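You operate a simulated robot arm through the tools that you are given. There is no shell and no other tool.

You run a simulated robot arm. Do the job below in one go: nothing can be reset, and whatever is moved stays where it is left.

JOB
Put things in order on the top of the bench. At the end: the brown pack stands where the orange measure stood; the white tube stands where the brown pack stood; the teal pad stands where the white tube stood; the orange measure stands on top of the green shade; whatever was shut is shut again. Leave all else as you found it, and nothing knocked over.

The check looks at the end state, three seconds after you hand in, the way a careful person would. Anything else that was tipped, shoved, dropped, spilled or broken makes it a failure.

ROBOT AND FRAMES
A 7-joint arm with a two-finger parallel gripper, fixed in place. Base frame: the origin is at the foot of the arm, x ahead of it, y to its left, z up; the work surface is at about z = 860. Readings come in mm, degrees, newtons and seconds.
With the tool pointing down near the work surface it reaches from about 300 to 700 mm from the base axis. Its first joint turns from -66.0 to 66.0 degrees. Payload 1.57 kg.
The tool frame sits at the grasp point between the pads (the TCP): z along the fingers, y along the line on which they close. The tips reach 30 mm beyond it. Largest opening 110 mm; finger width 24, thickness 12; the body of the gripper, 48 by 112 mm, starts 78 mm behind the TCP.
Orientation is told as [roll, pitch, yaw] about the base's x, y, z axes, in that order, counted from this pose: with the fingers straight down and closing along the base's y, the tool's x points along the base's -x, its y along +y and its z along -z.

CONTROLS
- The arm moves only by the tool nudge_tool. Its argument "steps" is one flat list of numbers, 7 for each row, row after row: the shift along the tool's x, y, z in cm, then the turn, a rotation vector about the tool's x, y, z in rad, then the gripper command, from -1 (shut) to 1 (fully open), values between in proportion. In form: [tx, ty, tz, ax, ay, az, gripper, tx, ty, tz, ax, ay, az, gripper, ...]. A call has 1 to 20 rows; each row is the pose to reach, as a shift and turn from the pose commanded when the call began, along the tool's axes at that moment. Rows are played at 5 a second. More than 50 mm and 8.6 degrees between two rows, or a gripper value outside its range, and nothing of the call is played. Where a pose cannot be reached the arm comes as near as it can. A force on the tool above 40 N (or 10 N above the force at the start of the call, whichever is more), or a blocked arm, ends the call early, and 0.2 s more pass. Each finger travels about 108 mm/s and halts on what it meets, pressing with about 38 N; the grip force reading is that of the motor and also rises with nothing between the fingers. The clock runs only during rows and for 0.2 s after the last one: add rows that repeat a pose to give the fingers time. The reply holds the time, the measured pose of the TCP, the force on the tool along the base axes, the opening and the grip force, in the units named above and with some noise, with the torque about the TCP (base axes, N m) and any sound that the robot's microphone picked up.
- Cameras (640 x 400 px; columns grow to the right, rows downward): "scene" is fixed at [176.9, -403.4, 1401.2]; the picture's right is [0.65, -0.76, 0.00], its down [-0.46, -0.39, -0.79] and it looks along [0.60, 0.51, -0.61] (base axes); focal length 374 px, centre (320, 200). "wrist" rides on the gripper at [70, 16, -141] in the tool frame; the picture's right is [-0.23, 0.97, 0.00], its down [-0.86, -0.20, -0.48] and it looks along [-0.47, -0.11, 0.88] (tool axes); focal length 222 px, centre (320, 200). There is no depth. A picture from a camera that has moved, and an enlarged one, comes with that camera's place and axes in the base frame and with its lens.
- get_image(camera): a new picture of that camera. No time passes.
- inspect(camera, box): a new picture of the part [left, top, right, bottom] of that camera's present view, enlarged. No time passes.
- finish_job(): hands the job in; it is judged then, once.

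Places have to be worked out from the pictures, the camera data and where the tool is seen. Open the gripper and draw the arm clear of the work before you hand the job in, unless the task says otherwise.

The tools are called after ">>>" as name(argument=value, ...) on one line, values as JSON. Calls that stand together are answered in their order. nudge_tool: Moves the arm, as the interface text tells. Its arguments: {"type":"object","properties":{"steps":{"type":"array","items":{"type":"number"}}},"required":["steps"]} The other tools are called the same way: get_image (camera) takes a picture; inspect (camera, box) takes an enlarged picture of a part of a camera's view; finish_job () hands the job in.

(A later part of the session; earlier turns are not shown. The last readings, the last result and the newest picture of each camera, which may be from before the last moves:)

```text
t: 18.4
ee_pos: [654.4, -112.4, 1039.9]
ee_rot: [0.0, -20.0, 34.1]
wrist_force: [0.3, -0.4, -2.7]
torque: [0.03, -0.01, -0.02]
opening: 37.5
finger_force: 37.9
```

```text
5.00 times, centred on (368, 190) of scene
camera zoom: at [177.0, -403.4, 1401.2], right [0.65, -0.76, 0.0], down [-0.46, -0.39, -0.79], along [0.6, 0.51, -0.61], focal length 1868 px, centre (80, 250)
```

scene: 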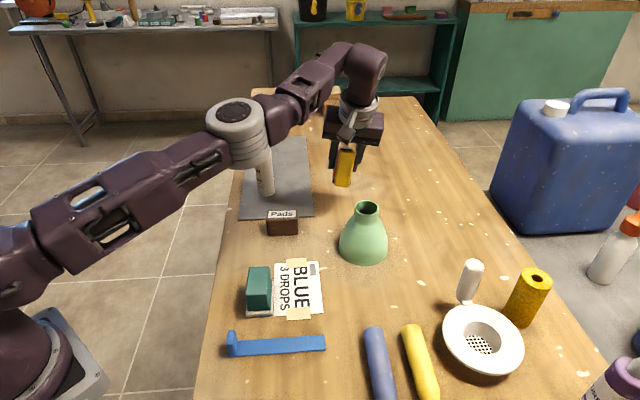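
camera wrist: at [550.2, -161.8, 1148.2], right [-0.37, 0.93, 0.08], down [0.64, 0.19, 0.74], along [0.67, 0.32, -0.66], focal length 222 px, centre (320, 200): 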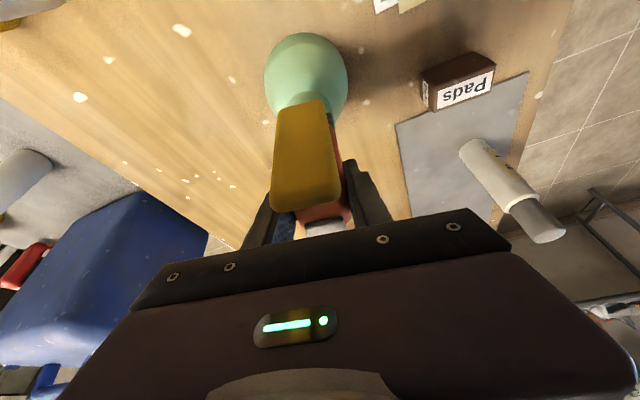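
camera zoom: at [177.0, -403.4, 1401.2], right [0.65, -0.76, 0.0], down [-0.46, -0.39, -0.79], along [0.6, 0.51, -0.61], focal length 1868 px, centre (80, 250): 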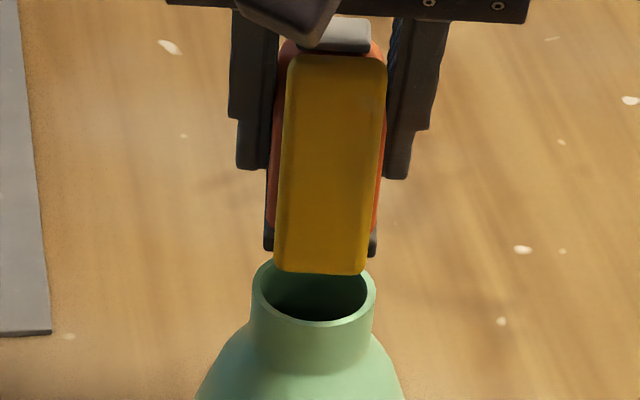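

Triangulating gives the neck centre at about (648,-118,962), and the measure's underside about 40 mm below the TCP with its centre about 13 mm behind it. I shift by (4,2) mm and descend 32 mm to leave a small gap for a visual check.

>>> nudge_tool(steps=[-0.09, -0.1, 1.1, 0, 0, 0, -1, 0.25, -0.1, 2.04, 0, 0, 0, -1, 0.53, -0.1, 2.79, 0, 0, 0, -1, 0.66, -0.1, 3.16, 0, 0, 0, -1, 0.66, -0.1, 3.16, 0, 0, 0, -1])

>>> inspect(camera="wrist", box=[250, 25, 370, 145])

>>> inspect(camera="scene", box=[340, 165, 396, 235])

```text
t: 19.6
ee_pos: [658.2, -110.9, 1008.1]
ee_rot: [0.0, -20.0, 34.0]
wrist_force: [0.6, -0.3, -2.3]
torque: [0.02, -0.03, 0.0]
opening: 37.9
finger_force: 37.8
```

```text
3.33 times, centred on (310, 85) of wrist
camera zoom: at [554.6, -160.3, 1117.2], right [-0.37, 0.93, 0.08], down [0.64, 0.19, 0.74], along [0.67, 0.32, -0.66], focal length 740 px, centre (353, 583)
```

zoom: 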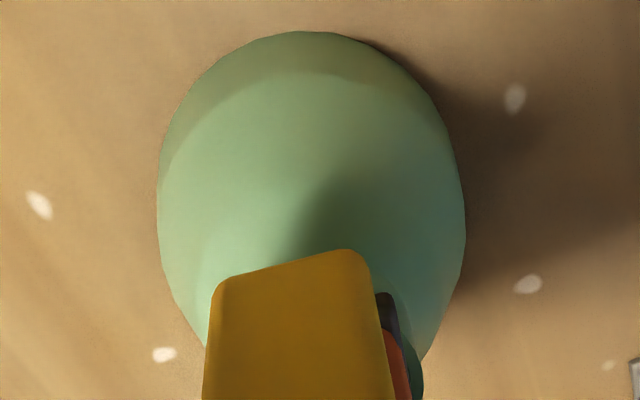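

```text
5.71 times, centred on (368, 200) of scene
camera zoom: at [177.0, -403.4, 1401.2], right [0.65, -0.76, 0.0], down [-0.46, -0.39, -0.79], along [0.6, 0.51, -0.61], focal length 2135 px, centre (46, 200)
```

zoom: 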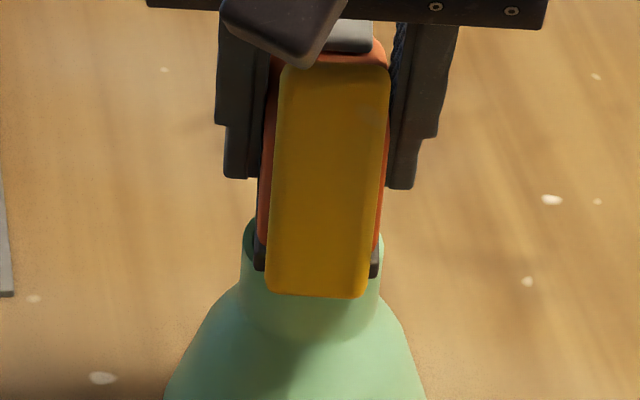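

The base is centred over the neck ring with about 6 mm to go. I lower in small increments, watching the force.

>>> nudge_tool(steps=[0.034, 0, 0.094, 0, 0, 0, -1, 0.068, 0, 0.188, 0, 0, 0, -1, 0.103, 0, 0.282, 0, 0, 0, -1, 0.137, 0, 0.376, 0, 0, 0, -1])

>>> inspect(camera="scene", box=[340, 165, 396, 235])

```text
t: 20.6
ee_pos: [658.2, -111.9, 1005.9]
ee_rot: [0.0, -20.2, 34.0]
wrist_force: [-4.3, 1.4, 12.7]
torque: [-0.15, 0.61, -0.1]
opening: 37.6
finger_force: 37.8
```

```text
5.71 times, centred on (368, 200) of scene
camera zoom: at [176.6, -403.3, 1401.3], right [0.65, -0.76, 0.0], down [-0.46, -0.39, -0.79], along [0.61, 0.51, -0.61], focal length 2135 px, centre (46, 200)
```

zoom: 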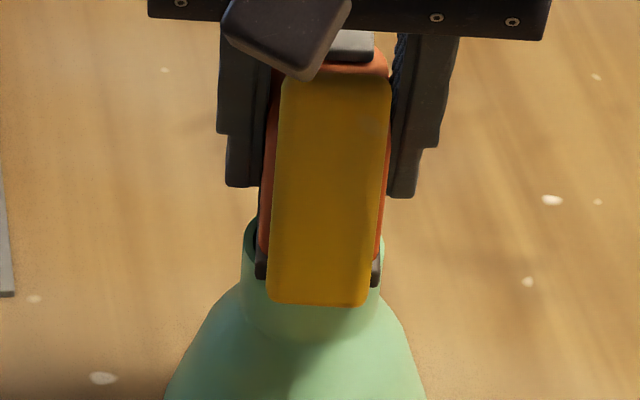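

Contact at about 15 N, bearing slightly toward the front of the ring. I'll relieve the pressure by 1.5 mm, then open the fingers gently.

>>> nudge_tool(steps=[-0.03, 0, -0.07, 0, 0, 0, -1, -0.045, 0, -0.13, 0, 0, 0, -1, -0.045, 0, -0.13, 0, 0, 0, -1])

```text
t: 21.4
ee_pos: [657.7, -112.0, 1006.2]
ee_rot: [-0.1, -20.1, 34.0]
wrist_force: [2.9, -2.5, 9.4]
torque: [-0.23, 0.22, 0.11]
opening: 37.7
finger_force: 38.2
```

Still about 9 N of contact; I'll ease up another millimetre.

>>> nudge_tool(steps=[-0.02, 0, -0.05, 0, 0, 0, -1, -0.034, 0, -0.094, 0, 0, 0, -1, -0.034, 0, -0.094, 0, 0, 0, -1])

>>> inspect(camera="scene", box=[330, 165, 406, 265])

```text
t: 22.2
ee_pos: [657.1, -109.6, 1004.1]
ee_rot: [0.1, -20.1, 34.0]
wrist_force: [0.3, 0.0, -2.4]
torque: [0.04, -0.02, 0.02]
opening: 37.6
finger_force: 38.2
```

```text
4.00 times, centred on (368, 215) of scene
camera zoom: at [177.0, -403.4, 1401.2], right [0.65, -0.76, 0.0], down [-0.46, -0.39, -0.79], along [0.6, 0.51, -0.61], focal length 1495 px, centre (128, 140)
```

zoom: 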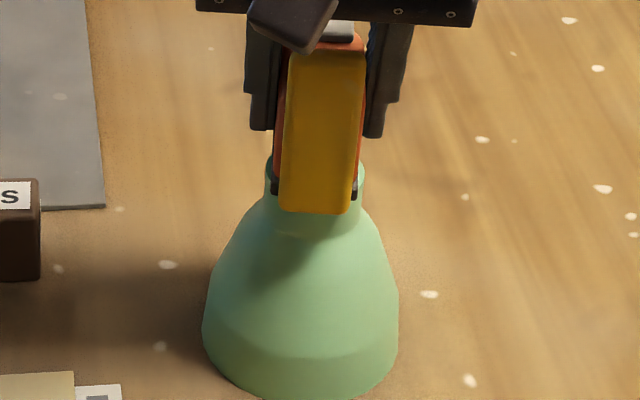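

The measure is now just touching with no load on the ring. I open the fingers gently in place.

>>> nudge_tool(steps=[0, 0, 0, 0, 0, 0, -0.35, 0, 0, 0, 0, 0, 0, -0.28, 0, 0, 0, 0, 0, 0, -0.22, 0, 0, 0, 0, 0, 0, -0.1, 0, 0, 0, 0, 0, 0, 0.0, 0, 0, 0, 0, 0, 0, 0.1, 0, 0, 0, 0, 0, 0, 0.15, 0, 0, 0, 0, 0, 0, 0.15])

>>> inspect(camera="scene", box=[330, 165, 406, 265])

>>> inspect(camera="wrist", box=[230, 20, 400, 240])

```text
t: 24.0
ee_pos: [656.7, -110.3, 1007.1]
ee_rot: [-0.1, -20.1, 34.0]
wrist_force: [0.0, -0.3, 0.9]
torque: [-0.02, 0.05, 0.01]
opening: 63.5
finger_force: 0.2
```

```text
4.00 times, centred on (368, 215) of scene
camera zoom: at [176.9, -403.4, 1401.2], right [0.65, -0.76, 0.0], down [-0.46, -0.39, -0.79], along [0.6, 0.51, -0.61], focal length 1495 px, centre (128, 140)
```

zoom: 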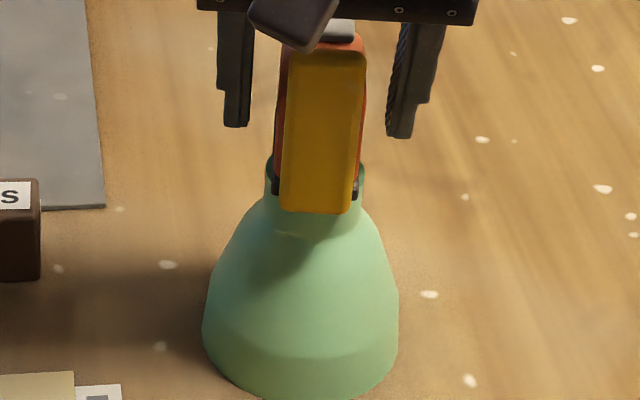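

```text
1.82 times, centred on (315, 130) of wrist
camera zoom: at [553.9, -160.1, 1115.0], right [-0.37, 0.93, 0.08], down [0.64, 0.19, 0.74], along [0.67, 0.32, -0.66], focal length 404 px, centre (329, 327)
```

zoom: 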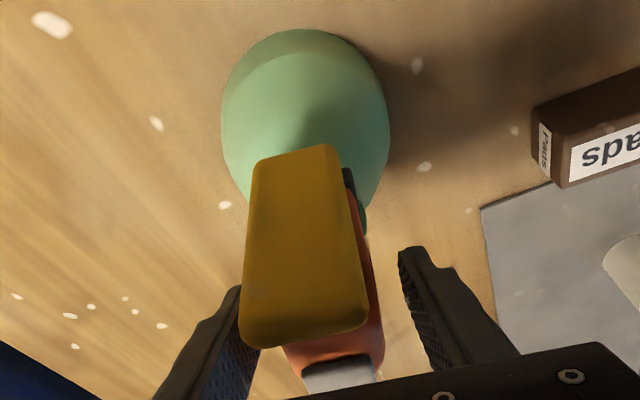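

The measure stands on the neck by itself. Raising the open gripper straight up clear of it.

>>> nudge_tool(steps=[-0.34, 0, -0.94, 0, 0, 0, 0.15, -0.86, 0, -2.35, 0, 0, 0, 0.15, -1.37, 0, -3.76, 0, 0, 0, 0.15, -1.88, 0, -5.17, 0, 0, 0, 0.15, -2.4, 0, -6.58, 0, 0, 0, 0.15, -2.74, 0, -7.5, 0, 0, 0, 0.15, -2.74, 0, -7.5, 0, 0, 0, 0.15])

>>> get_image(camera="wrist")

>>> inspect(camera="scene", box=[310, 110, 430, 270])

```text
t: 25.6
ee_pos: [657.6, -112.3, 1086.5]
ee_rot: [0.0, -20.1, 34.1]
wrist_force: [-0.3, -0.5, 0.0]
torque: [-0.01, 0.03, -0.02]
opening: 63.1
finger_force: 0.0
```

```text
taken
camera wrist: at [554.3, -161.5, 1195.0], right [-0.37, 0.93, 0.08], down [0.64, 0.19, 0.74], along [0.67, 0.32, -0.66], focal length 222 px, centre (320, 200)
```

wrist: 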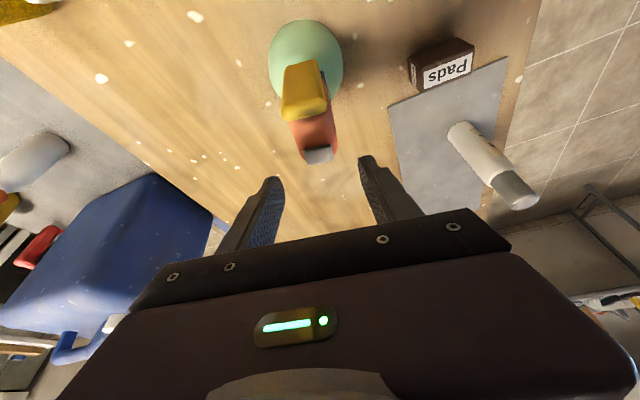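

```text
2.50 times, centred on (370, 190) of scene
camera zoom: at [176.9, -403.4, 1401.2], right [0.65, -0.76, 0.0], down [-0.46, -0.39, -0.79], along [0.6, 0.51, -0.61], focal length 934 px, centre (195, 225)
```

zoom: 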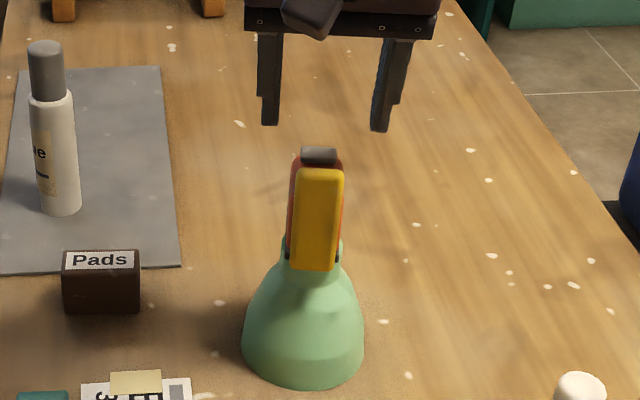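

The measure stands on the shade. Next is the brown pack: triangulated centre about (579,43), size about 63×35×41 mm, long axis at azimuth -48°. I move over it with yaw -48° and the same 20° tilt along its long axis, so it can be set down at the far spot in the same relative pose.

>>> nudge_tool(steps=[-0.25, 2.16, 0.09, 0.049, 0, 0.1347, 0.16, -0.51, 4.32, 0.19, 0.098, 0, 0.2693, 0.16, -0.76, 6.48, 0.28, 0.147, 0, 0.404, 0.16, -1.02, 8.65, 0.37, 0.196, 0, 0.5386, 0.16, -1.27, 10.81, 0.46, 0.245, 0, 0.6733, 0.16, -1.52, 12.97, 0.56, 0.294, 0, 0.808, 0.16, -1.78, 15.13, 0.65, 0.343, 0, 0.9426, 0.16, -2.03, 17.29, 0.74, 0.392, 0, 1.0773, 0.16, -1.35, 17.29, 2.62, 0.441, 0, 1.212, 0.16, -0.49, 17.29, 4.97, 0.49, 0, 1.3466, 0.16, 0.36, 17.29, 7.32, 0.49, 0, 1.3466, 0.16, 1.25, 17.29, 9.76, 0.49, 0, 1.3466, 0.16, 1.25, 17.29, 9.76, 0.49, 0, 1.3466, 0.16])

>>> get_image(camera="wrist")

>>> get_image(camera="scene")

```text
t: 28.4
ee_pos: [580.2, 42.3, 989.4]
ee_rot: [0.0, -20.0, -48.2]
wrist_force: [0.0, -0.3, -1.0]
torque: [0.02, 0.04, -0.01]
opening: 63.8
finger_force: 0.1
```

```text
taken
camera wrist: at [515.7, 138.9, 1098.1], right [0.87, 0.49, 0.08], down [0.28, -0.61, 0.74], along [0.41, -0.62, -0.67], focal length 222 px, centre (320, 200)
```

wrist: 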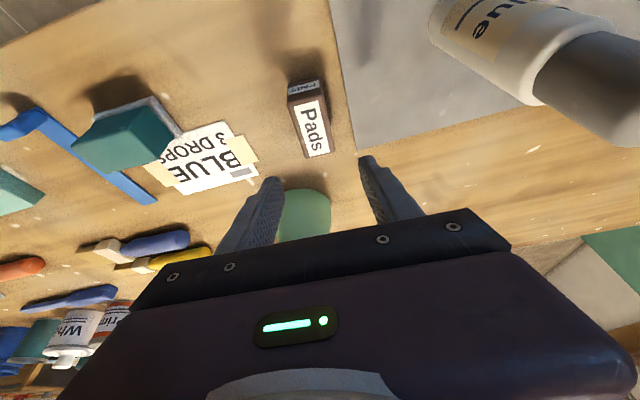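

```text
taken
```

scene: 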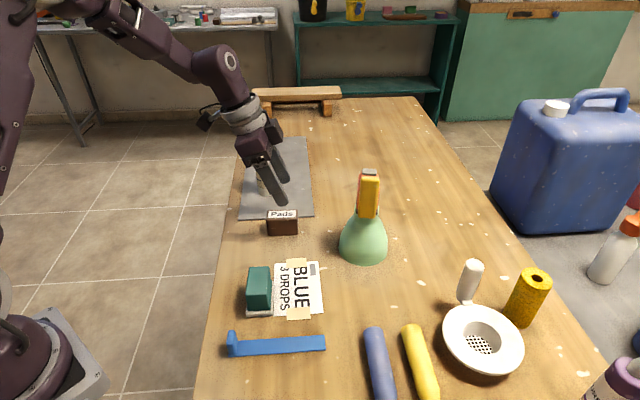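

Hovering over the pack. Zooming for accurate alignment.

>>> inspect(camera="wrist", box=[260, 60, 380, 210])

>>> inspect(camera="scene", box=[240, 130, 320, 240])

```text
2.67 times, centred on (320, 135) of wrist
camera zoom: at [515.7, 138.9, 1098.1], right [0.87, 0.49, 0.08], down [0.28, -0.61, 0.74], along [0.41, -0.62, -0.67], focal length 592 px, centre (320, 373)
```

zoom: 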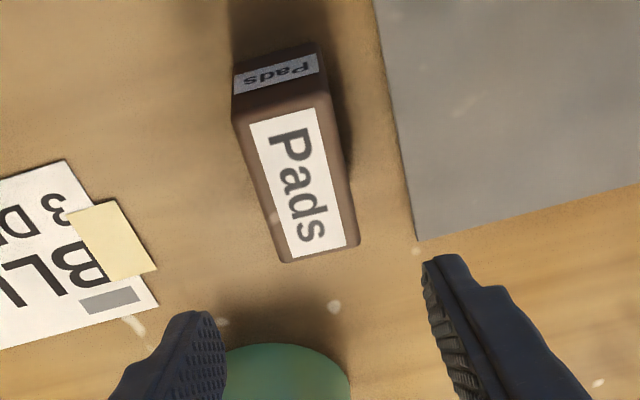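

```text
3.64 times, centred on (280, 185) of scene
camera zoom: at [176.9, -403.4, 1401.2], right [0.65, -0.76, 0.0], down [-0.46, -0.39, -0.79], along [0.6, 0.51, -0.61], focal length 1359 px, centre (466, 254)
```

zoom: 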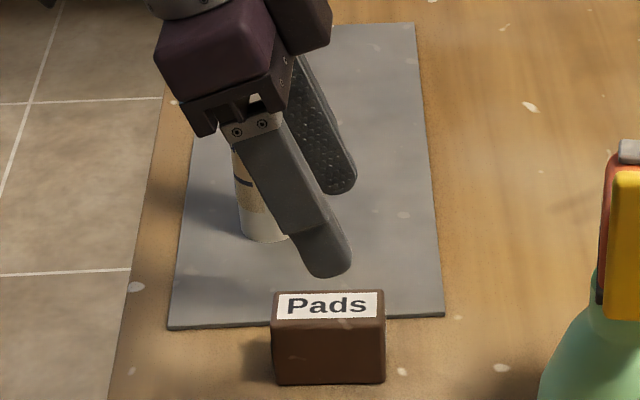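

The pack's centre (~(580,42)) and axis (-48.5°) match the tool pose. Descending vertically to TCP z≈900 (tips ~8 mm above the bench).

>>> nudge_tool(steps=[0.55, 0, 1.5, 0, 0, 0, 0.16, 1.09, 0, 3.0, 0, 0, 0, 0.16, 1.64, 0, 4.5, 0, 0, 0, 0.16, 2.18, 0, 6.0, 0, 0, 0, 0.16, 2.62, 0, 7.2, 0, 0, 0, 0.16, 3.06, 0, 8.4, 0, 0, 0, 0.16, 3.06, 0, 8.4, 0, 0, 0, 0.16])

>>> inspect(camera="wrist", box=[230, 50, 410, 230])

>>> inspect(camera="scene", box=[240, 150, 320, 250])

```text
t: 30.0
ee_pos: [578.6, 44.0, 903.3]
ee_rot: [0.1, -20.1, -48.1]
wrist_force: [0.0, 0.4, 0.5]
torque: [0.0, 0.0, -0.03]
opening: 63.8
finger_force: 0.1
```

```text
2.22 times, centred on (320, 140) of wrist
camera zoom: at [515.7, 141.1, 1011.2], right [0.87, 0.49, 0.08], down [0.28, -0.61, 0.74], along [0.41, -0.62, -0.67], focal length 494 px, centre (320, 333)
```

zoom: 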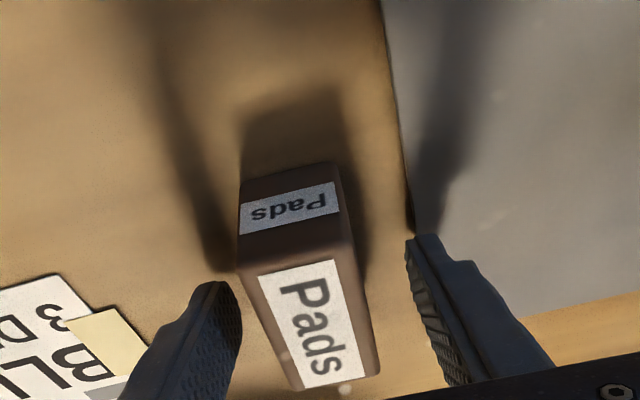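

```text
4.00 times, centred on (280, 200) of scene
camera zoom: at [176.9, -403.4, 1401.2], right [0.65, -0.76, 0.0], down [-0.46, -0.39, -0.79], along [0.6, 0.51, -0.61], focal length 1495 px, centre (480, 200)
```

zoom: 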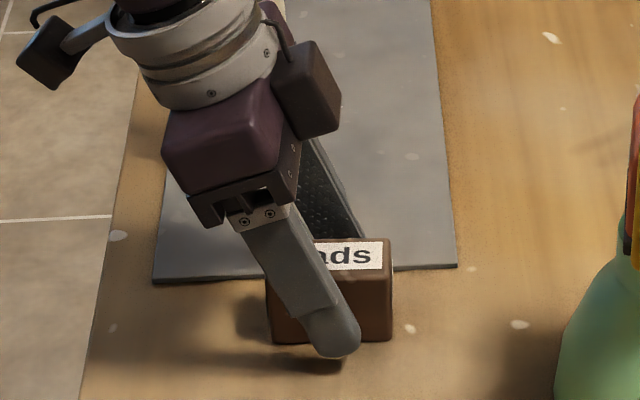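

The fingers straddle the pack. Closing gradually.

>>> nudge_tool(steps=[0.07, 0, 0.19, 0, 0, 0, 0.16, 0.1, 0, 0.28, 0, 0, 0, 0, 0.1, 0, 0.28, 0, 0, 0, -0.15, 0.1, 0, 0.28, 0, 0, 0, -0.3, 0.1, 0, 0.28, 0, 0, 0, -0.5, 0.1, 0, 0.28, 0, 0, 0, -1, 0.1, 0, 0.28, 0, 0, 0, -1, 0.1, 0, 0.28, 0, 0, 0, -1])

>>> inspect(camera="wrist", box=[230, 50, 410, 230])

```text
t: 31.8
ee_pos: [580.2, 43.4, 898.7]
ee_rot: [0.1, -20.0, -48.2]
wrist_force: [-0.1, 0.7, 0.6]
torque: [0.0, -0.02, 0.04]
opening: 33.2
finger_force: 37.5
```

```text
2.22 times, centred on (320, 140) of wrist
camera zoom: at [516.0, 140.9, 1007.3], right [0.87, 0.49, 0.08], down [0.28, -0.61, 0.74], along [0.41, -0.62, -0.67], focal length 494 px, centre (320, 333)
```

zoom: 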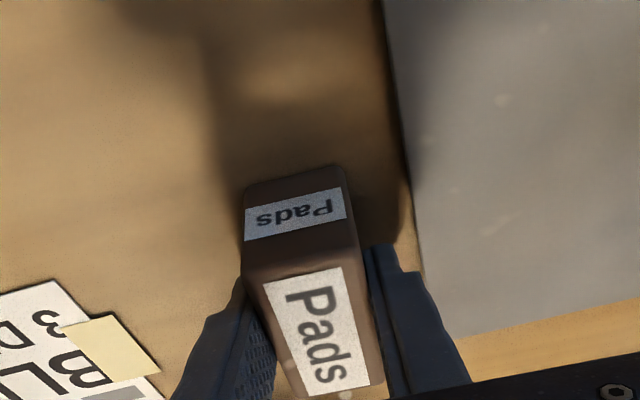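

Gripped at 33 mm. Lifting straight up 100 mm.

>>> nudge_tool(steps=[-0.17, 0, -0.47, 0, 0, 0, -1, -0.34, 0, -0.94, 0, 0, 0, -1, -0.86, 0, -2.35, 0, 0, 0, -1, -1.37, 0, -3.76, 0, 0, 0, -1, -1.88, 0, -5.17, 0, 0, 0, -1, -2.39, 0, -6.58, 0, 0, 0, -1, -2.91, 0, -7.99, 0, 0, 0, -1, -3.42, 0, -9.4, 0, 0, 0, -1, -3.42, 0, -9.4, 0, 0, 0, -1])

>>> inspect(camera="wrist", box=[230, 50, 410, 230])

>>> get_image(camera="scene")

```text
t: 33.8
ee_pos: [578.3, 45.0, 997.3]
ee_rot: [0.2, -20.1, -48.1]
wrist_force: [0.2, 0.7, -1.6]
torque: [-0.01, 0.02, 0.0]
opening: 33.2
finger_force: 37.7
```

```text
2.22 times, centred on (320, 140) of wrist
camera zoom: at [514.6, 141.1, 1106.5], right [0.87, 0.49, 0.08], down [0.28, -0.61, 0.74], along [0.41, -0.62, -0.67], focal length 494 px, centre (320, 333)
```

zoom: 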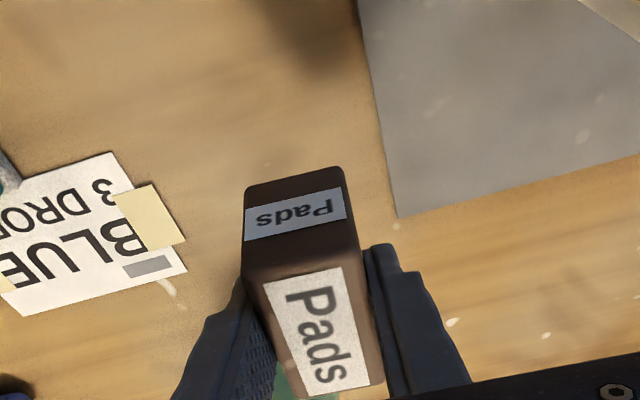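

```text
taken
```

scene: 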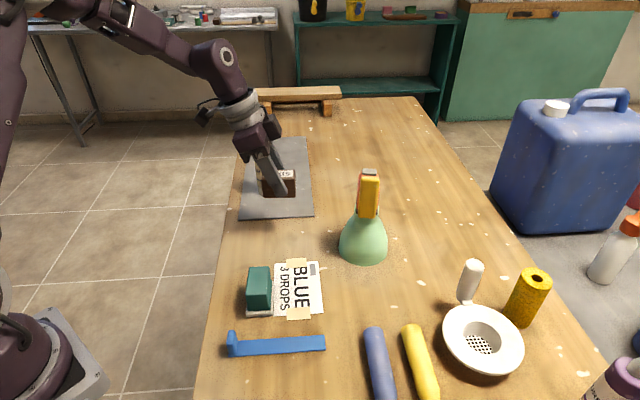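

The pack is held securely. Now I carry it to the measure's old spot, TCP about (726,62,985), yawing about the vertical to 44.7° so its long side runs parallel to the mat's edge.

>>> nudge_tool(steps=[-0.613, 1.015, 0.33, -0.0462, 0, -0.1269, -1, -1.227, 2.03, 0.66, -0.0924, 0, -0.2539, -1, -1.84, 3.045, 0.99, -0.1386, 0, -0.3808, -1, -2.453, 4.06, 1.32, -0.1848, 0, -0.5078, -1, -3.067, 5.075, 1.65, -0.231, 0, -0.6347, -1, -3.68, 6.09, 1.98, -0.2772, 0, -0.7616, -1, -4.293, 7.105, 2.31, -0.3234, 0, -0.8886, -1, -4.907, 8.12, 2.64, -0.3696, 0, -1.0155, -1, -5.52, 9.135, 2.97, -0.4158, 0, -1.1425, -1, -6.133, 10.15, 3.3, -0.462, 0, -1.2694, -1, -6.747, 11.165, 3.63, -0.5082, 0, -1.3964, -1, -7.36, 12.18, 3.96, -0.5544, 0, -1.5233, -1, -7.36, 12.18, 3.96, -0.5544, 0, -1.5233, -1])

>>> get_image(camera="wrist")

>>> get_image(camera="scene")

```text
t: 36.6
ee_pos: [726.1, 64.2, 986.3]
ee_rot: [-0.1, -20.1, 44.9]
wrist_force: [0.5, 1.2, -1.3]
torque: [0.0, 0.05, 0.03]
opening: 33.4
finger_force: 37.3
```

```text
taken
camera wrist: at [632.9, -4.7, 1094.6], right [-0.54, 0.84, 0.08], down [0.59, 0.31, 0.74], along [0.6, 0.44, -0.66], focal length 222 px, centre (320, 200)
```

wrist: 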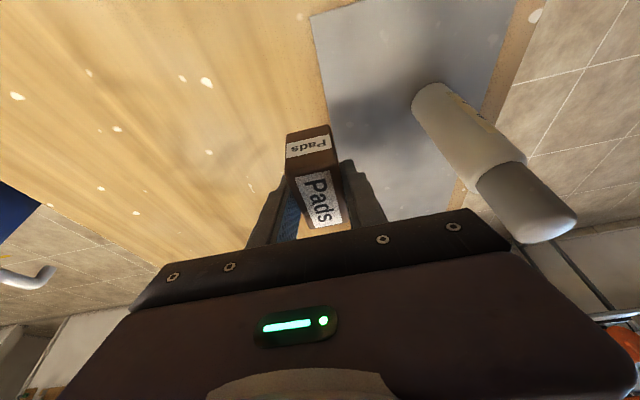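

```text
taken
```

scene: 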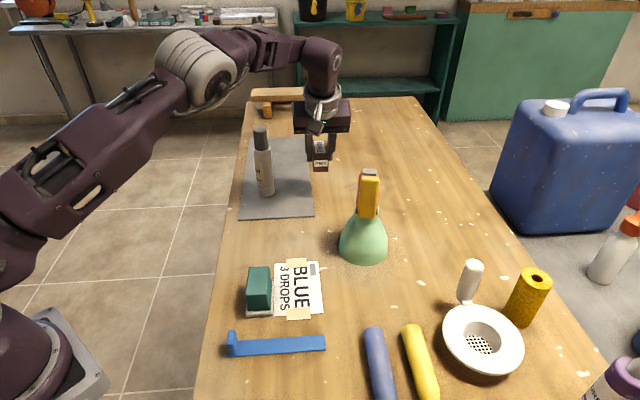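

At the right spot. Descending 78 mm to leave a small gap, then a check.

>>> nudge_tool(steps=[0.51, -0.1, 1.41, 0, 0, 0, -1, 1.03, -0.1, 2.82, 0, 0, 0, -1, 1.54, -0.1, 4.23, 0, 0, 0, -1, 2.05, -0.1, 5.64, 0, 0, 0, -1, 2.39, -0.1, 6.58, 0, 0, 0, -1, 2.67, -0.1, 7.33, 0, 0, 0, -1, 2.67, -0.1, 7.33, 0, 0, 0, -1])

>>> inspect(camera="wrist", box=[230, 50, 410, 230])

>>> inspect(camera="scene", box=[270, 120, 370, 220])

```text
t: 38.2
ee_pos: [726.9, 64.0, 909.4]
ee_rot: [-0.1, -20.1, 44.8]
wrist_force: [0.1, 0.6, 0.2]
torque: [0.02, 0.0, -0.02]
opening: 33.4
finger_force: 37.8
```

```text
2.22 times, centred on (320, 140) of wrist
camera zoom: at [633.9, -4.6, 1017.1], right [-0.53, 0.84, 0.08], down [0.59, 0.31, 0.74], along [0.6, 0.44, -0.66], focal length 494 px, centre (320, 333)
```

zoom: 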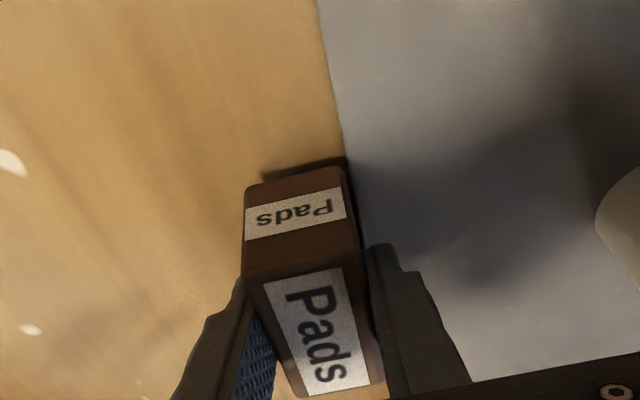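

```text
4.00 times, centred on (320, 170) of scene
camera zoom: at [177.0, -403.4, 1401.2], right [0.65, -0.76, 0.0], down [-0.46, -0.39, -0.79], along [0.6, 0.51, -0.61], focal length 1495 px, centre (320, 320)
```

zoom: 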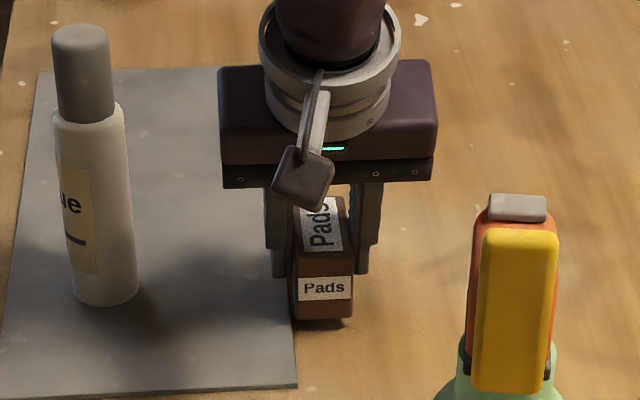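

The pack's side is right at the mat edge, so I shift it 2.5 mm further off the mat and lower it slowly toward the bench.

>>> nudge_tool(steps=[0.07, -0.15, 0.19, 0, 0, 0, -1, 0.14, -0.25, 0.38, 0, 0, 0, -1, 0.21, -0.25, 0.56, 0, 0, 0, -1, 0.27, -0.25, 0.75, 0, 0, 0, -1, 0.31, -0.25, 0.85, 0, 0, 0, -1, 0.31, -0.25, 0.85, 0, 0, 0, -1])

>>> inspect(camera="scene", box=[290, 150, 350, 215])

```text
t: 39.6
ee_pos: [727.4, 60.1, 898.2]
ee_rot: [0.0, -20.1, 44.8]
wrist_force: [0.2, 0.6, 3.2]
torque: [-0.1, 0.1, 0.0]
opening: 33.4
finger_force: 38.6
```

```text
6.15 times, centred on (320, 182) of scene
camera zoom: at [176.9, -403.4, 1401.2], right [0.65, -0.76, 0.0], down [-0.46, -0.39, -0.79], along [0.61, 0.51, -0.61], focal length 2299 px, centre (320, 308)
```

zoom: 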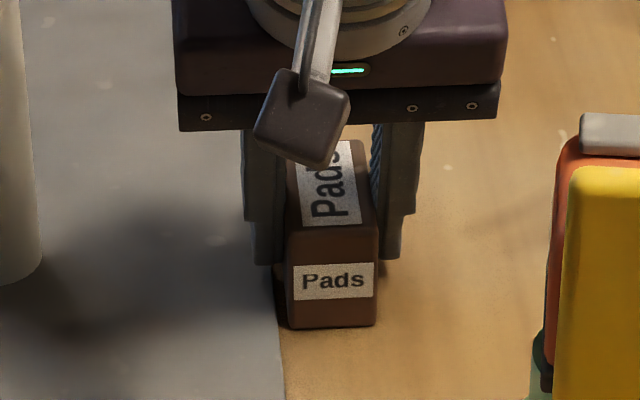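

Light contact (≈4.5 N) with the bench and the pack sits just off the mat. Opening the fingers slowly.

>>> nudge_tool(steps=[0, 0, 0, 0, 0, 0, -0.45, 0, 0, 0, 0, 0, 0, -0.38, 0, 0, 0, 0, 0, 0, -0.3, 0, 0, 0, 0, 0, 0, -0.15, 0, 0, 0, 0, 0, 0, 0.0, 0, 0, 0, 0, 0, 0, 0.1, 0, 0, 0, 0, 0, 0, 0.1])

>>> inspect(camera="scene", box=[290, 150, 350, 215])

>>> inspect(camera="wrist", box=[230, 50, 410, 230])

```text
t: 41.2
ee_pos: [727.0, 60.7, 897.6]
ee_rot: [0.0, -20.1, 44.8]
wrist_force: [0.1, 0.9, 0.2]
torque: [-0.02, 0.04, 0.01]
opening: 60.2
finger_force: 0.1
```

```text
6.15 times, centred on (320, 182) of scene
camera zoom: at [176.9, -403.4, 1401.2], right [0.65, -0.76, 0.0], down [-0.46, -0.39, -0.79], along [0.6, 0.51, -0.61], focal length 2299 px, centre (320, 308)
```

zoom: 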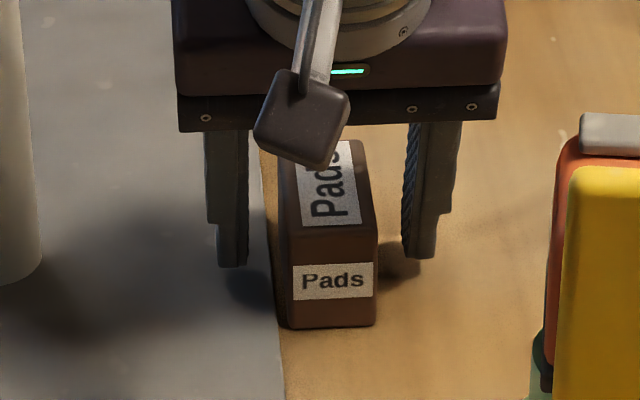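

```text
2.22 times, centred on (320, 140) of wrist
camera zoom: at [634.8, -6.9, 1006.9], right [-0.53, 0.84, 0.08], down [0.59, 0.31, 0.74], along [0.6, 0.44, -0.66], focal length 494 px, centre (320, 333)
```

zoom: 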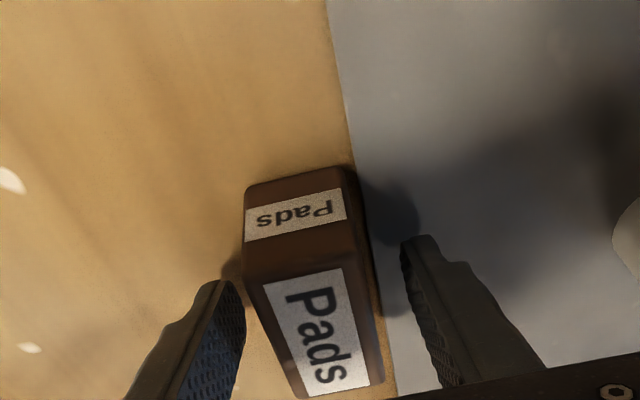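

The pack stands flat in the measure's old place. Raising the open gripper straight up.

>>> nudge_tool(steps=[-0.34, 0, -0.94, 0, 0, 0, 0.1, -0.86, 0, -2.35, 0, 0, 0, 0.1, -1.37, 0, -3.76, 0, 0, 0, 0.1, -1.88, 0, -5.17, 0, 0, 0, 0.1, -2.4, 0, -6.58, 0, 0, 0, 0.1, -3.0, 0, -8.2, 0, 0, 0, 0.1, -3.0, 0, -8.2, 0, 0, 0, 0.1])

>>> inspect(camera="scene", box=[230, 100, 410, 240])

```text
t: 42.8
ee_pos: [728.5, 60.6, 987.8]
ee_rot: [-0.1, -20.1, 44.9]
wrist_force: [-0.3, -0.4, -0.6]
torque: [-0.04, 0.02, 0.01]
opening: 60.5
finger_force: 0.1
```

```text
2.86 times, centred on (320, 170) of scene
camera zoom: at [176.9, -403.4, 1401.2], right [0.65, -0.76, 0.0], down [-0.46, -0.39, -0.79], along [0.6, 0.51, -0.61], focal length 1068 px, centre (320, 286)
```

zoom: 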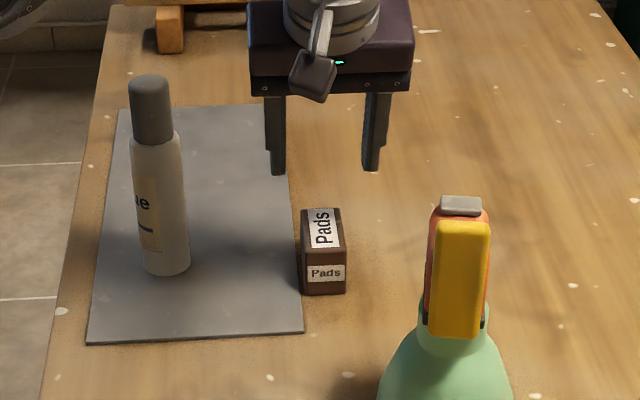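

Everything is in order. Next is the white tube: I return the tool to vertical, yaw ~14° (radial to the tube), and go to a pre-approach point on the robot side, about (576,146,972), to approach horizontally so the gripper body passes over the cap.

>>> nudge_tool(steps=[1.357, 1.512, -0.707, 0.0156, 0.0568, 0.0883, 0.1, 2.713, 3.023, -1.413, 0.0311, 0.1136, 0.1765, 0.1, 4.07, 4.535, -2.12, 0.0467, 0.1704, 0.2648, 0.2, 5.427, 6.047, -2.827, 0.0623, 0.2271, 0.3531, 0.3, 6.783, 7.558, -3.533, 0.0778, 0.2839, 0.4413, 0.4, 8.14, 9.07, -4.24, 0.0934, 0.3407, 0.5296, 0.45, 7.36, 11.02, -3.21, 0.0934, 0.3407, 0.5296, 0.45, 6.585, 12.96, -2.185, 0.0934, 0.3407, 0.5296, 0.45, 5.81, 14.9, -1.16, 0.0934, 0.3407, 0.5296, 0.45, 5.03, 16.85, -0.13, 0.0934, 0.3407, 0.5296, 0.45, 5.03, 16.85, -0.13, 0.0934, 0.3407, 0.5296, 0.45])

>>> get_image(camera="wrist")

>>> get_image(camera="scene")

```text
t: 45.2
ee_pos: [574.1, 145.7, 970.5]
ee_rot: [0.1, 0.0, 14.1]
wrist_force: [0.1, 0.5, -0.1]
torque: [0.02, -0.02, -0.02]
opening: 79.7
finger_force: 0.1
```

```text
taken
camera wrist: at [504.2, 145.1, 1111.7], right [-0.02, 1.0, 0.0], down [0.88, 0.01, 0.48], along [0.48, 0.01, -0.88], focal length 222 px, centre (320, 200)
```

wrist: 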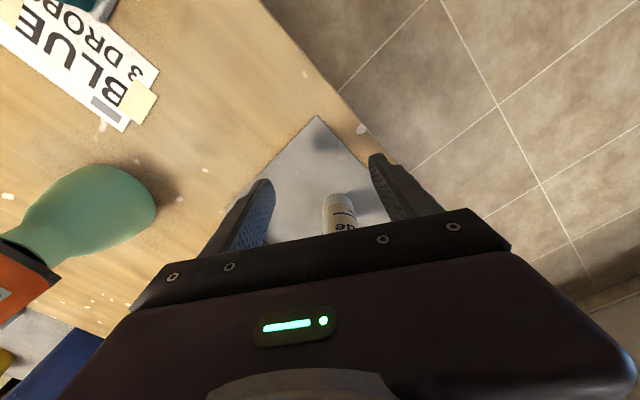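

```text
taken
```

scene: 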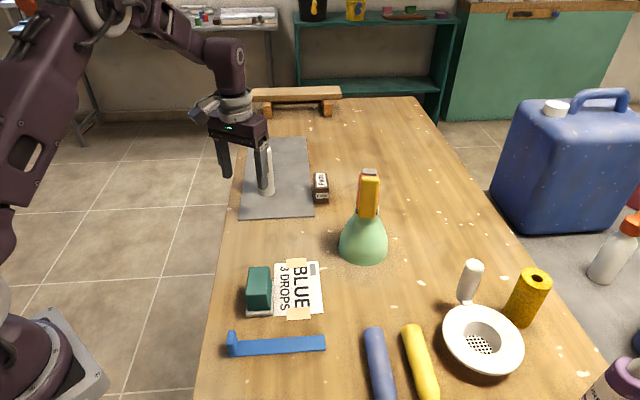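

Let me zoom in on the tube as seen between the fingers to refine its position.

>>> inspect(camera="wrist", box=[240, 130, 420, 250])

>>> inspect(camera="scene", box=[200, 100, 320, 220])

```text
3.33 times, centred on (330, 190) of wrist
camera zoom: at [504.2, 145.1, 1111.7], right [-0.02, 1.0, 0.0], down [0.88, 0.01, 0.48], along [0.48, 0.01, -0.88], focal length 740 px, centre (287, 233)
```

zoom: 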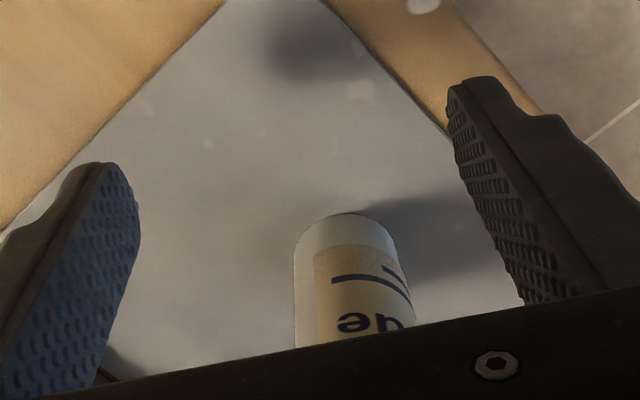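

```text
3.33 times, centred on (260, 160) of scene
camera zoom: at [176.9, -403.4, 1401.2], right [0.65, -0.76, 0.0], down [-0.46, -0.39, -0.79], along [0.6, 0.51, -0.61], focal length 1246 px, centre (520, 333)
```

zoom: 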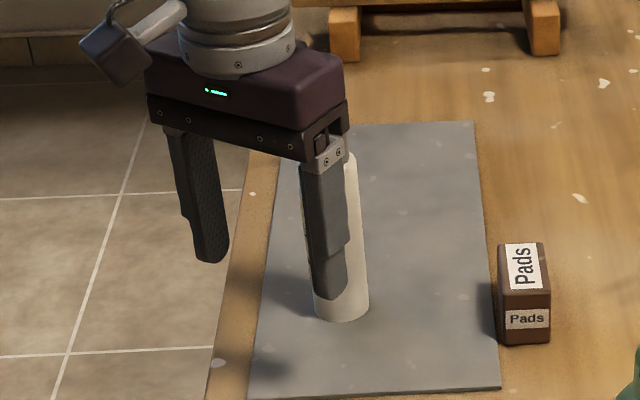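

The tube axis triangulates to about (647.5,170), so I need a 6 mm sideways shift. I approach 45 mm first, then re-check.

>>> nudge_tool(steps=[0, 0.3, 0, 0, 0, 0, 0.45, -1, 0.57, 0, 0, 0, 0, 0.45, -2, 0.57, 0, 0, 0, 0, 0.45, -3, 0.57, 0, 0, 0, 0, 0.45, -4.5, 0.57, 0, 0, 0, 0, 0.45, -4.5, 0.57, 0, 0, 0, 0, 0.45])

>>> inspect(camera="wrist", box=[240, 90, 420, 250])

>>> inspect(camera="scene", box=[200, 100, 320, 220])

```text
t: 46.6
ee_pos: [618.9, 163.3, 971.8]
ee_rot: [0.1, -0.1, 14.1]
wrist_force: [-0.4, -1.0, -0.5]
torque: [0.02, 0.0, 0.0]
opening: 79.8
finger_force: 0.1
```

```text
2.50 times, centred on (330, 170) of wrist
camera zoom: at [547.5, 162.3, 1112.6], right [-0.02, 1.0, 0.0], down [0.88, 0.01, 0.48], along [0.48, 0.01, -0.88], focal length 555 px, centre (295, 275)
```

zoom: 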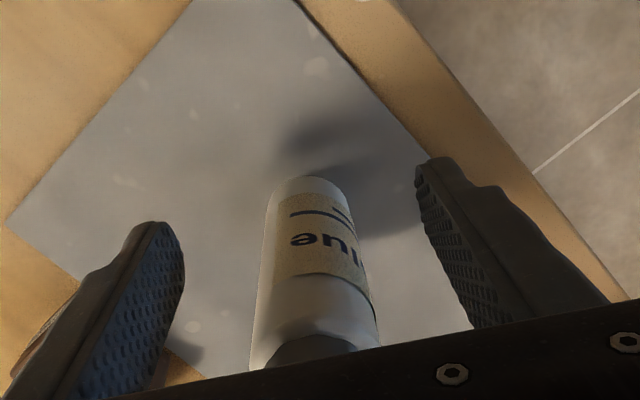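

```text
3.33 times, centred on (260, 160) of scene
camera zoom: at [176.9, -403.4, 1401.2], right [0.65, -0.76, 0.0], down [-0.46, -0.39, -0.79], along [0.6, 0.51, -0.61], focal length 1246 px, centre (520, 333)
```

zoom: 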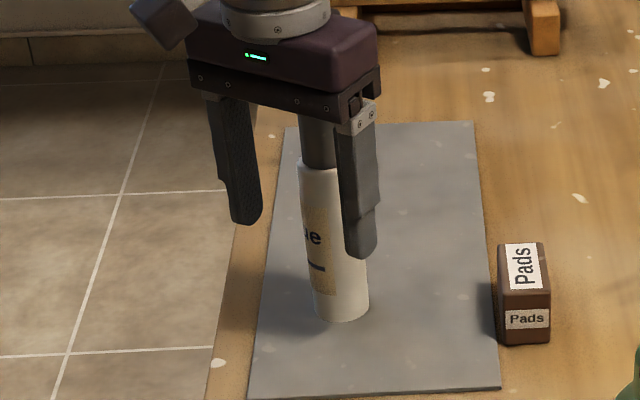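

The tube lies centred between the fingers; 29 mm more to go, with the cap passing about 20 mm under the gripper body.

>>> nudge_tool(steps=[-0.8, 0, 0, 0, 0, 0, 0.45, -1.6, 0, 0, 0, 0, 0, 0.45, -2.3, 0, 0, 0, 0, 0, 0.45, -2.9, 0, 0, 0, 0, 0, 0.45, -2.9, 0, 0, 0, 0, 0, 0.45])

>>> inspect(camera="wrist", box=[240, 90, 420, 250])

>>> inspect(camera="scene", box=[200, 100, 320, 220])

```text
t: 47.8
ee_pos: [646.1, 170.7, 970.2]
ee_rot: [0.1, -0.1, 14.1]
wrist_force: [-0.2, 0.4, 0.1]
torque: [-0.01, 0.03, -0.01]
opening: 79.6
finger_force: 0.1
```

```text
2.50 times, centred on (330, 170) of wrist
camera zoom: at [574.3, 169.4, 1111.2], right [-0.02, 1.0, 0.0], down [0.88, 0.01, 0.48], along [0.48, 0.01, -0.88], focal length 555 px, centre (295, 275)
```

zoom: 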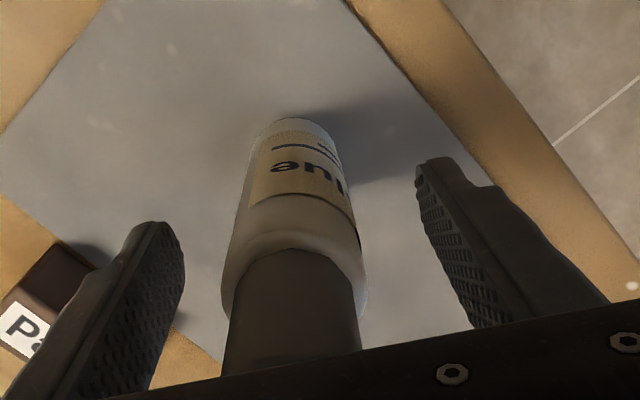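

```text
3.33 times, centred on (260, 160) of scene
camera zoom: at [176.9, -403.4, 1401.2], right [0.65, -0.76, 0.0], down [-0.46, -0.39, -0.79], along [0.6, 0.51, -0.61], focal length 1246 px, centre (520, 333)
```

zoom: 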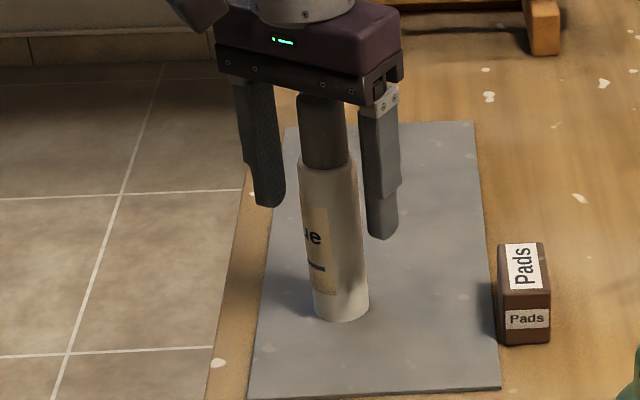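

The tube is well centred between the pads. Closing gently.

>>> nudge_tool(steps=[0, 0, 0, 0, 0, 0, 0.2, 0, 0, 0, 0, 0, 0, 0, 0, 0, 0, 0, 0, 0, -0.15, 0, 0, 0, 0, 0, 0, -0.22, 0, 0, 0, 0, 0, 0, -0.28, 0, 0, 0, 0, 0, 0, -0.4, 0, 0, 0, 0, 0, 0, -0.7, 0, 0, 0, 0, 0, 0, -1, 0, 0, 0, 0, 0, 0, -1])

>>> inspect(camera="wrist", box=[240, 90, 420, 250])

>>> inspect(camera="scene", box=[200, 100, 320, 220])

```text
t: 49.8
ee_pos: [644.8, 170.4, 970.0]
ee_rot: [0.0, -0.1, 14.1]
wrist_force: [0.9, -1.4, 1.1]
torque: [-0.22, -0.05, -0.03]
opening: 39.2
finger_force: 37.9
```

```text
2.50 times, centred on (330, 170) of wrist
camera zoom: at [574.3, 169.3, 1111.4], right [-0.02, 1.0, 0.0], down [0.88, 0.01, 0.48], along [0.48, 0.01, -0.88], focal length 555 px, centre (295, 275)
```

zoom: 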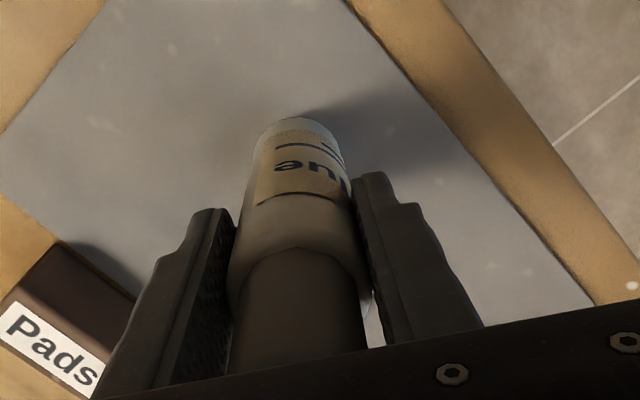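

```text
3.33 times, centred on (260, 160) of scene
camera zoom: at [176.9, -403.4, 1401.2], right [0.65, -0.76, 0.0], down [-0.46, -0.39, -0.79], along [0.61, 0.51, -0.61], focal length 1246 px, centre (520, 333)
```

zoom: 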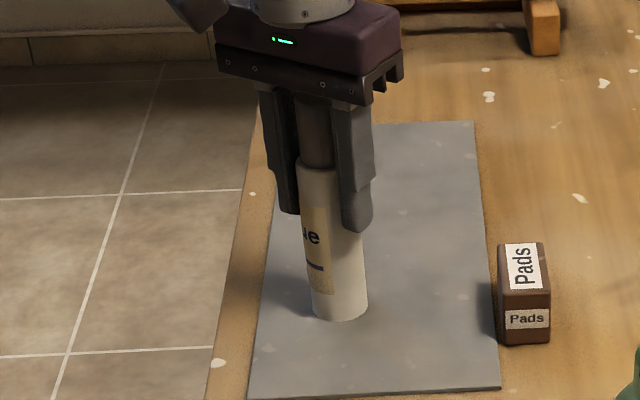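

Gripped (39 mm wide). Lifting 35 mm and carrying the tube to the brown pack's old place at (580,42), staying at yaw 14°.

>>> nudge_tool(steps=[0, 0, -0.5, 0, 0, 0, -1, 0, 0, -1.2, 0, 0, 0, -1, 0, 0, -2.2, 0, 0, 0, -1, 0, 0, -3.5, 0, 0, 0, -1, 1.5, -1.8, -3.5, 0, 0, 0, -1, 3.1, -3.6, -3.5, 0, 0, 0, -1, 4.7, -5.4, -3.5, 0, 0, 0, -1, 6.3, -7.2, -3.5, 0, 0, 0, -1, 7.9, -9.05, -3.5, 0, 0, 0, -1, 9.45, -10.87, -3.5, 0, 0, 0, -1, 9.45, -10.87, -3.5, 0, 0, 0, -1])

>>> get_image(camera="wrist")

>>> get_image(camera="scene")

```text
t: 52.2
ee_pos: [579.2, 41.8, 1005.7]
ee_rot: [0.1, -0.2, 14.1]
wrist_force: [0.3, 0.8, -2.0]
torque: [-0.01, 0.01, 0.01]
opening: 39.1
finger_force: 37.8
```

```text
taken
camera wrist: at [507.3, 42.2, 1147.1], right [-0.02, 1.0, 0.0], down [0.88, 0.01, 0.48], along [0.48, 0.01, -0.88], focal length 222 px, centre (320, 200)
```

wrist: 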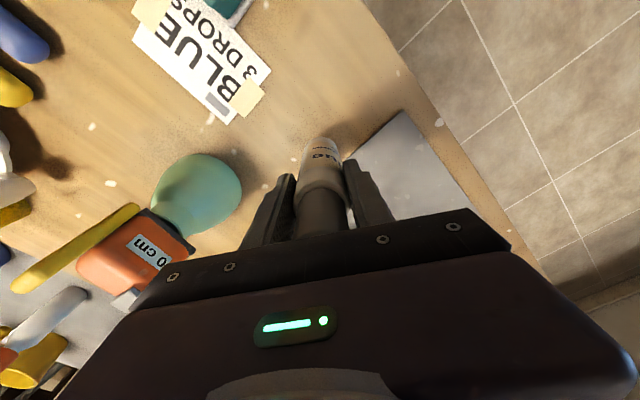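

```text
taken
```

scene: 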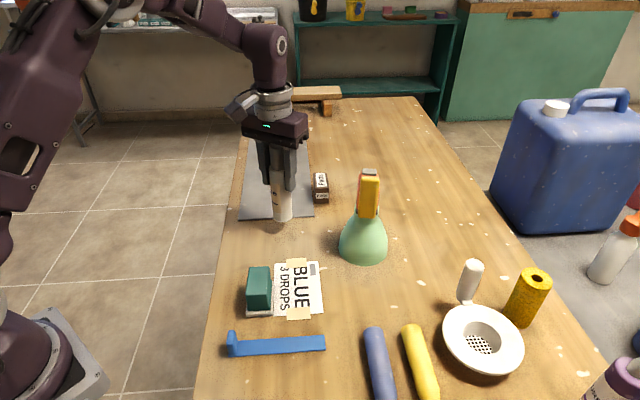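

The tube is above the pack's old place with its base at about z 899. Descending 33 mm, then creeping.

>>> nudge_tool(steps=[0, 0, 1.2, 0, 0, 0, -1, 0, 0, 2.2, 0, 0, 0, -1, 0, 0, 2.9, 0, 0, 0, -1, 0, 0, 3.3, 0, 0, 0, -1, 0, 0, 3.3, 0, 0, 0, -1])

>>> inspect(camera="scene", box=[230, 130, 350, 250])

>>> inspect(camera="wrist", box=[240, 90, 420, 250])

```text
t: 53.4
ee_pos: [579.1, 42.7, 973.9]
ee_rot: [0.1, -0.2, 14.1]
wrist_force: [0.2, -0.4, -2.2]
torque: [0.02, -0.02, 0.0]
opening: 39.1
finger_force: 37.6
```

```text
3.33 times, centred on (290, 190) of scene
camera zoom: at [177.0, -403.4, 1401.2], right [0.65, -0.76, 0.0], down [-0.46, -0.39, -0.79], along [0.6, 0.51, -0.61], focal length 1246 px, centre (420, 233)
```

zoom: 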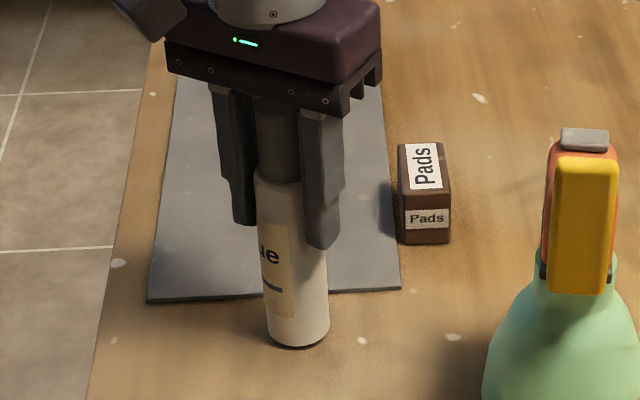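

```text
2.50 times, centred on (330, 170) of wrist
camera zoom: at [508.1, 43.6, 1114.4], right [-0.02, 1.0, 0.0], down [0.88, 0.01, 0.48], along [0.48, 0.01, -0.88], focal length 555 px, centre (295, 275)
```

zoom: 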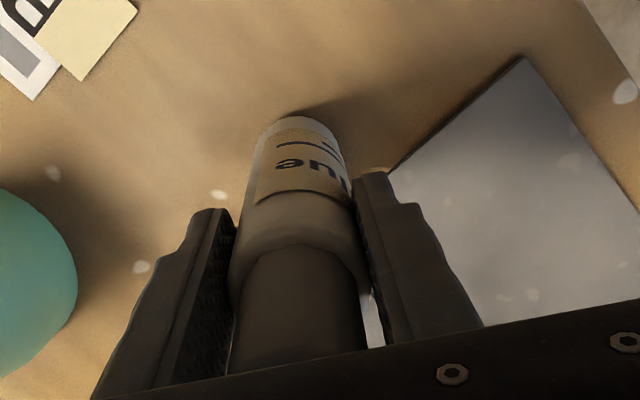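

Creeping down the last few millimetres.

>>> nudge_tool(steps=[0, 0, 0.15, 0, 0, 0, -1, 0, 0, 0.3, 0, 0, 0, -1, 0, 0, 0.4, 0, 0, 0, -1, 0, 0, 0.5, 0, 0, 0, -1])

```text
t: 54.4
ee_pos: [580.5, 42.6, 968.5]
ee_rot: [0.1, -0.2, 14.1]
wrist_force: [-4.1, -1.0, 23.9]
torque: [-0.47, 0.3, -0.01]
opening: 39.2
finger_force: 37.8
```

Contact at ~26 N; easing up 1 mm before releasing.

>>> nudge_tool(steps=[0, 0, -0.06, 0, 0, 0, -1, 0, 0, -0.1, 0, 0, 0, -1, 0, 0, -0.1, 0, 0, 0, -1])

```text
t: 55.2
ee_pos: [580.1, 42.0, 967.9]
ee_rot: [0.1, -0.2, 14.1]
wrist_force: [1.9, -2.6, 5.1]
torque: [-0.23, -0.34, -0.05]
opening: 39.4
finger_force: 37.7
heard: snap
```

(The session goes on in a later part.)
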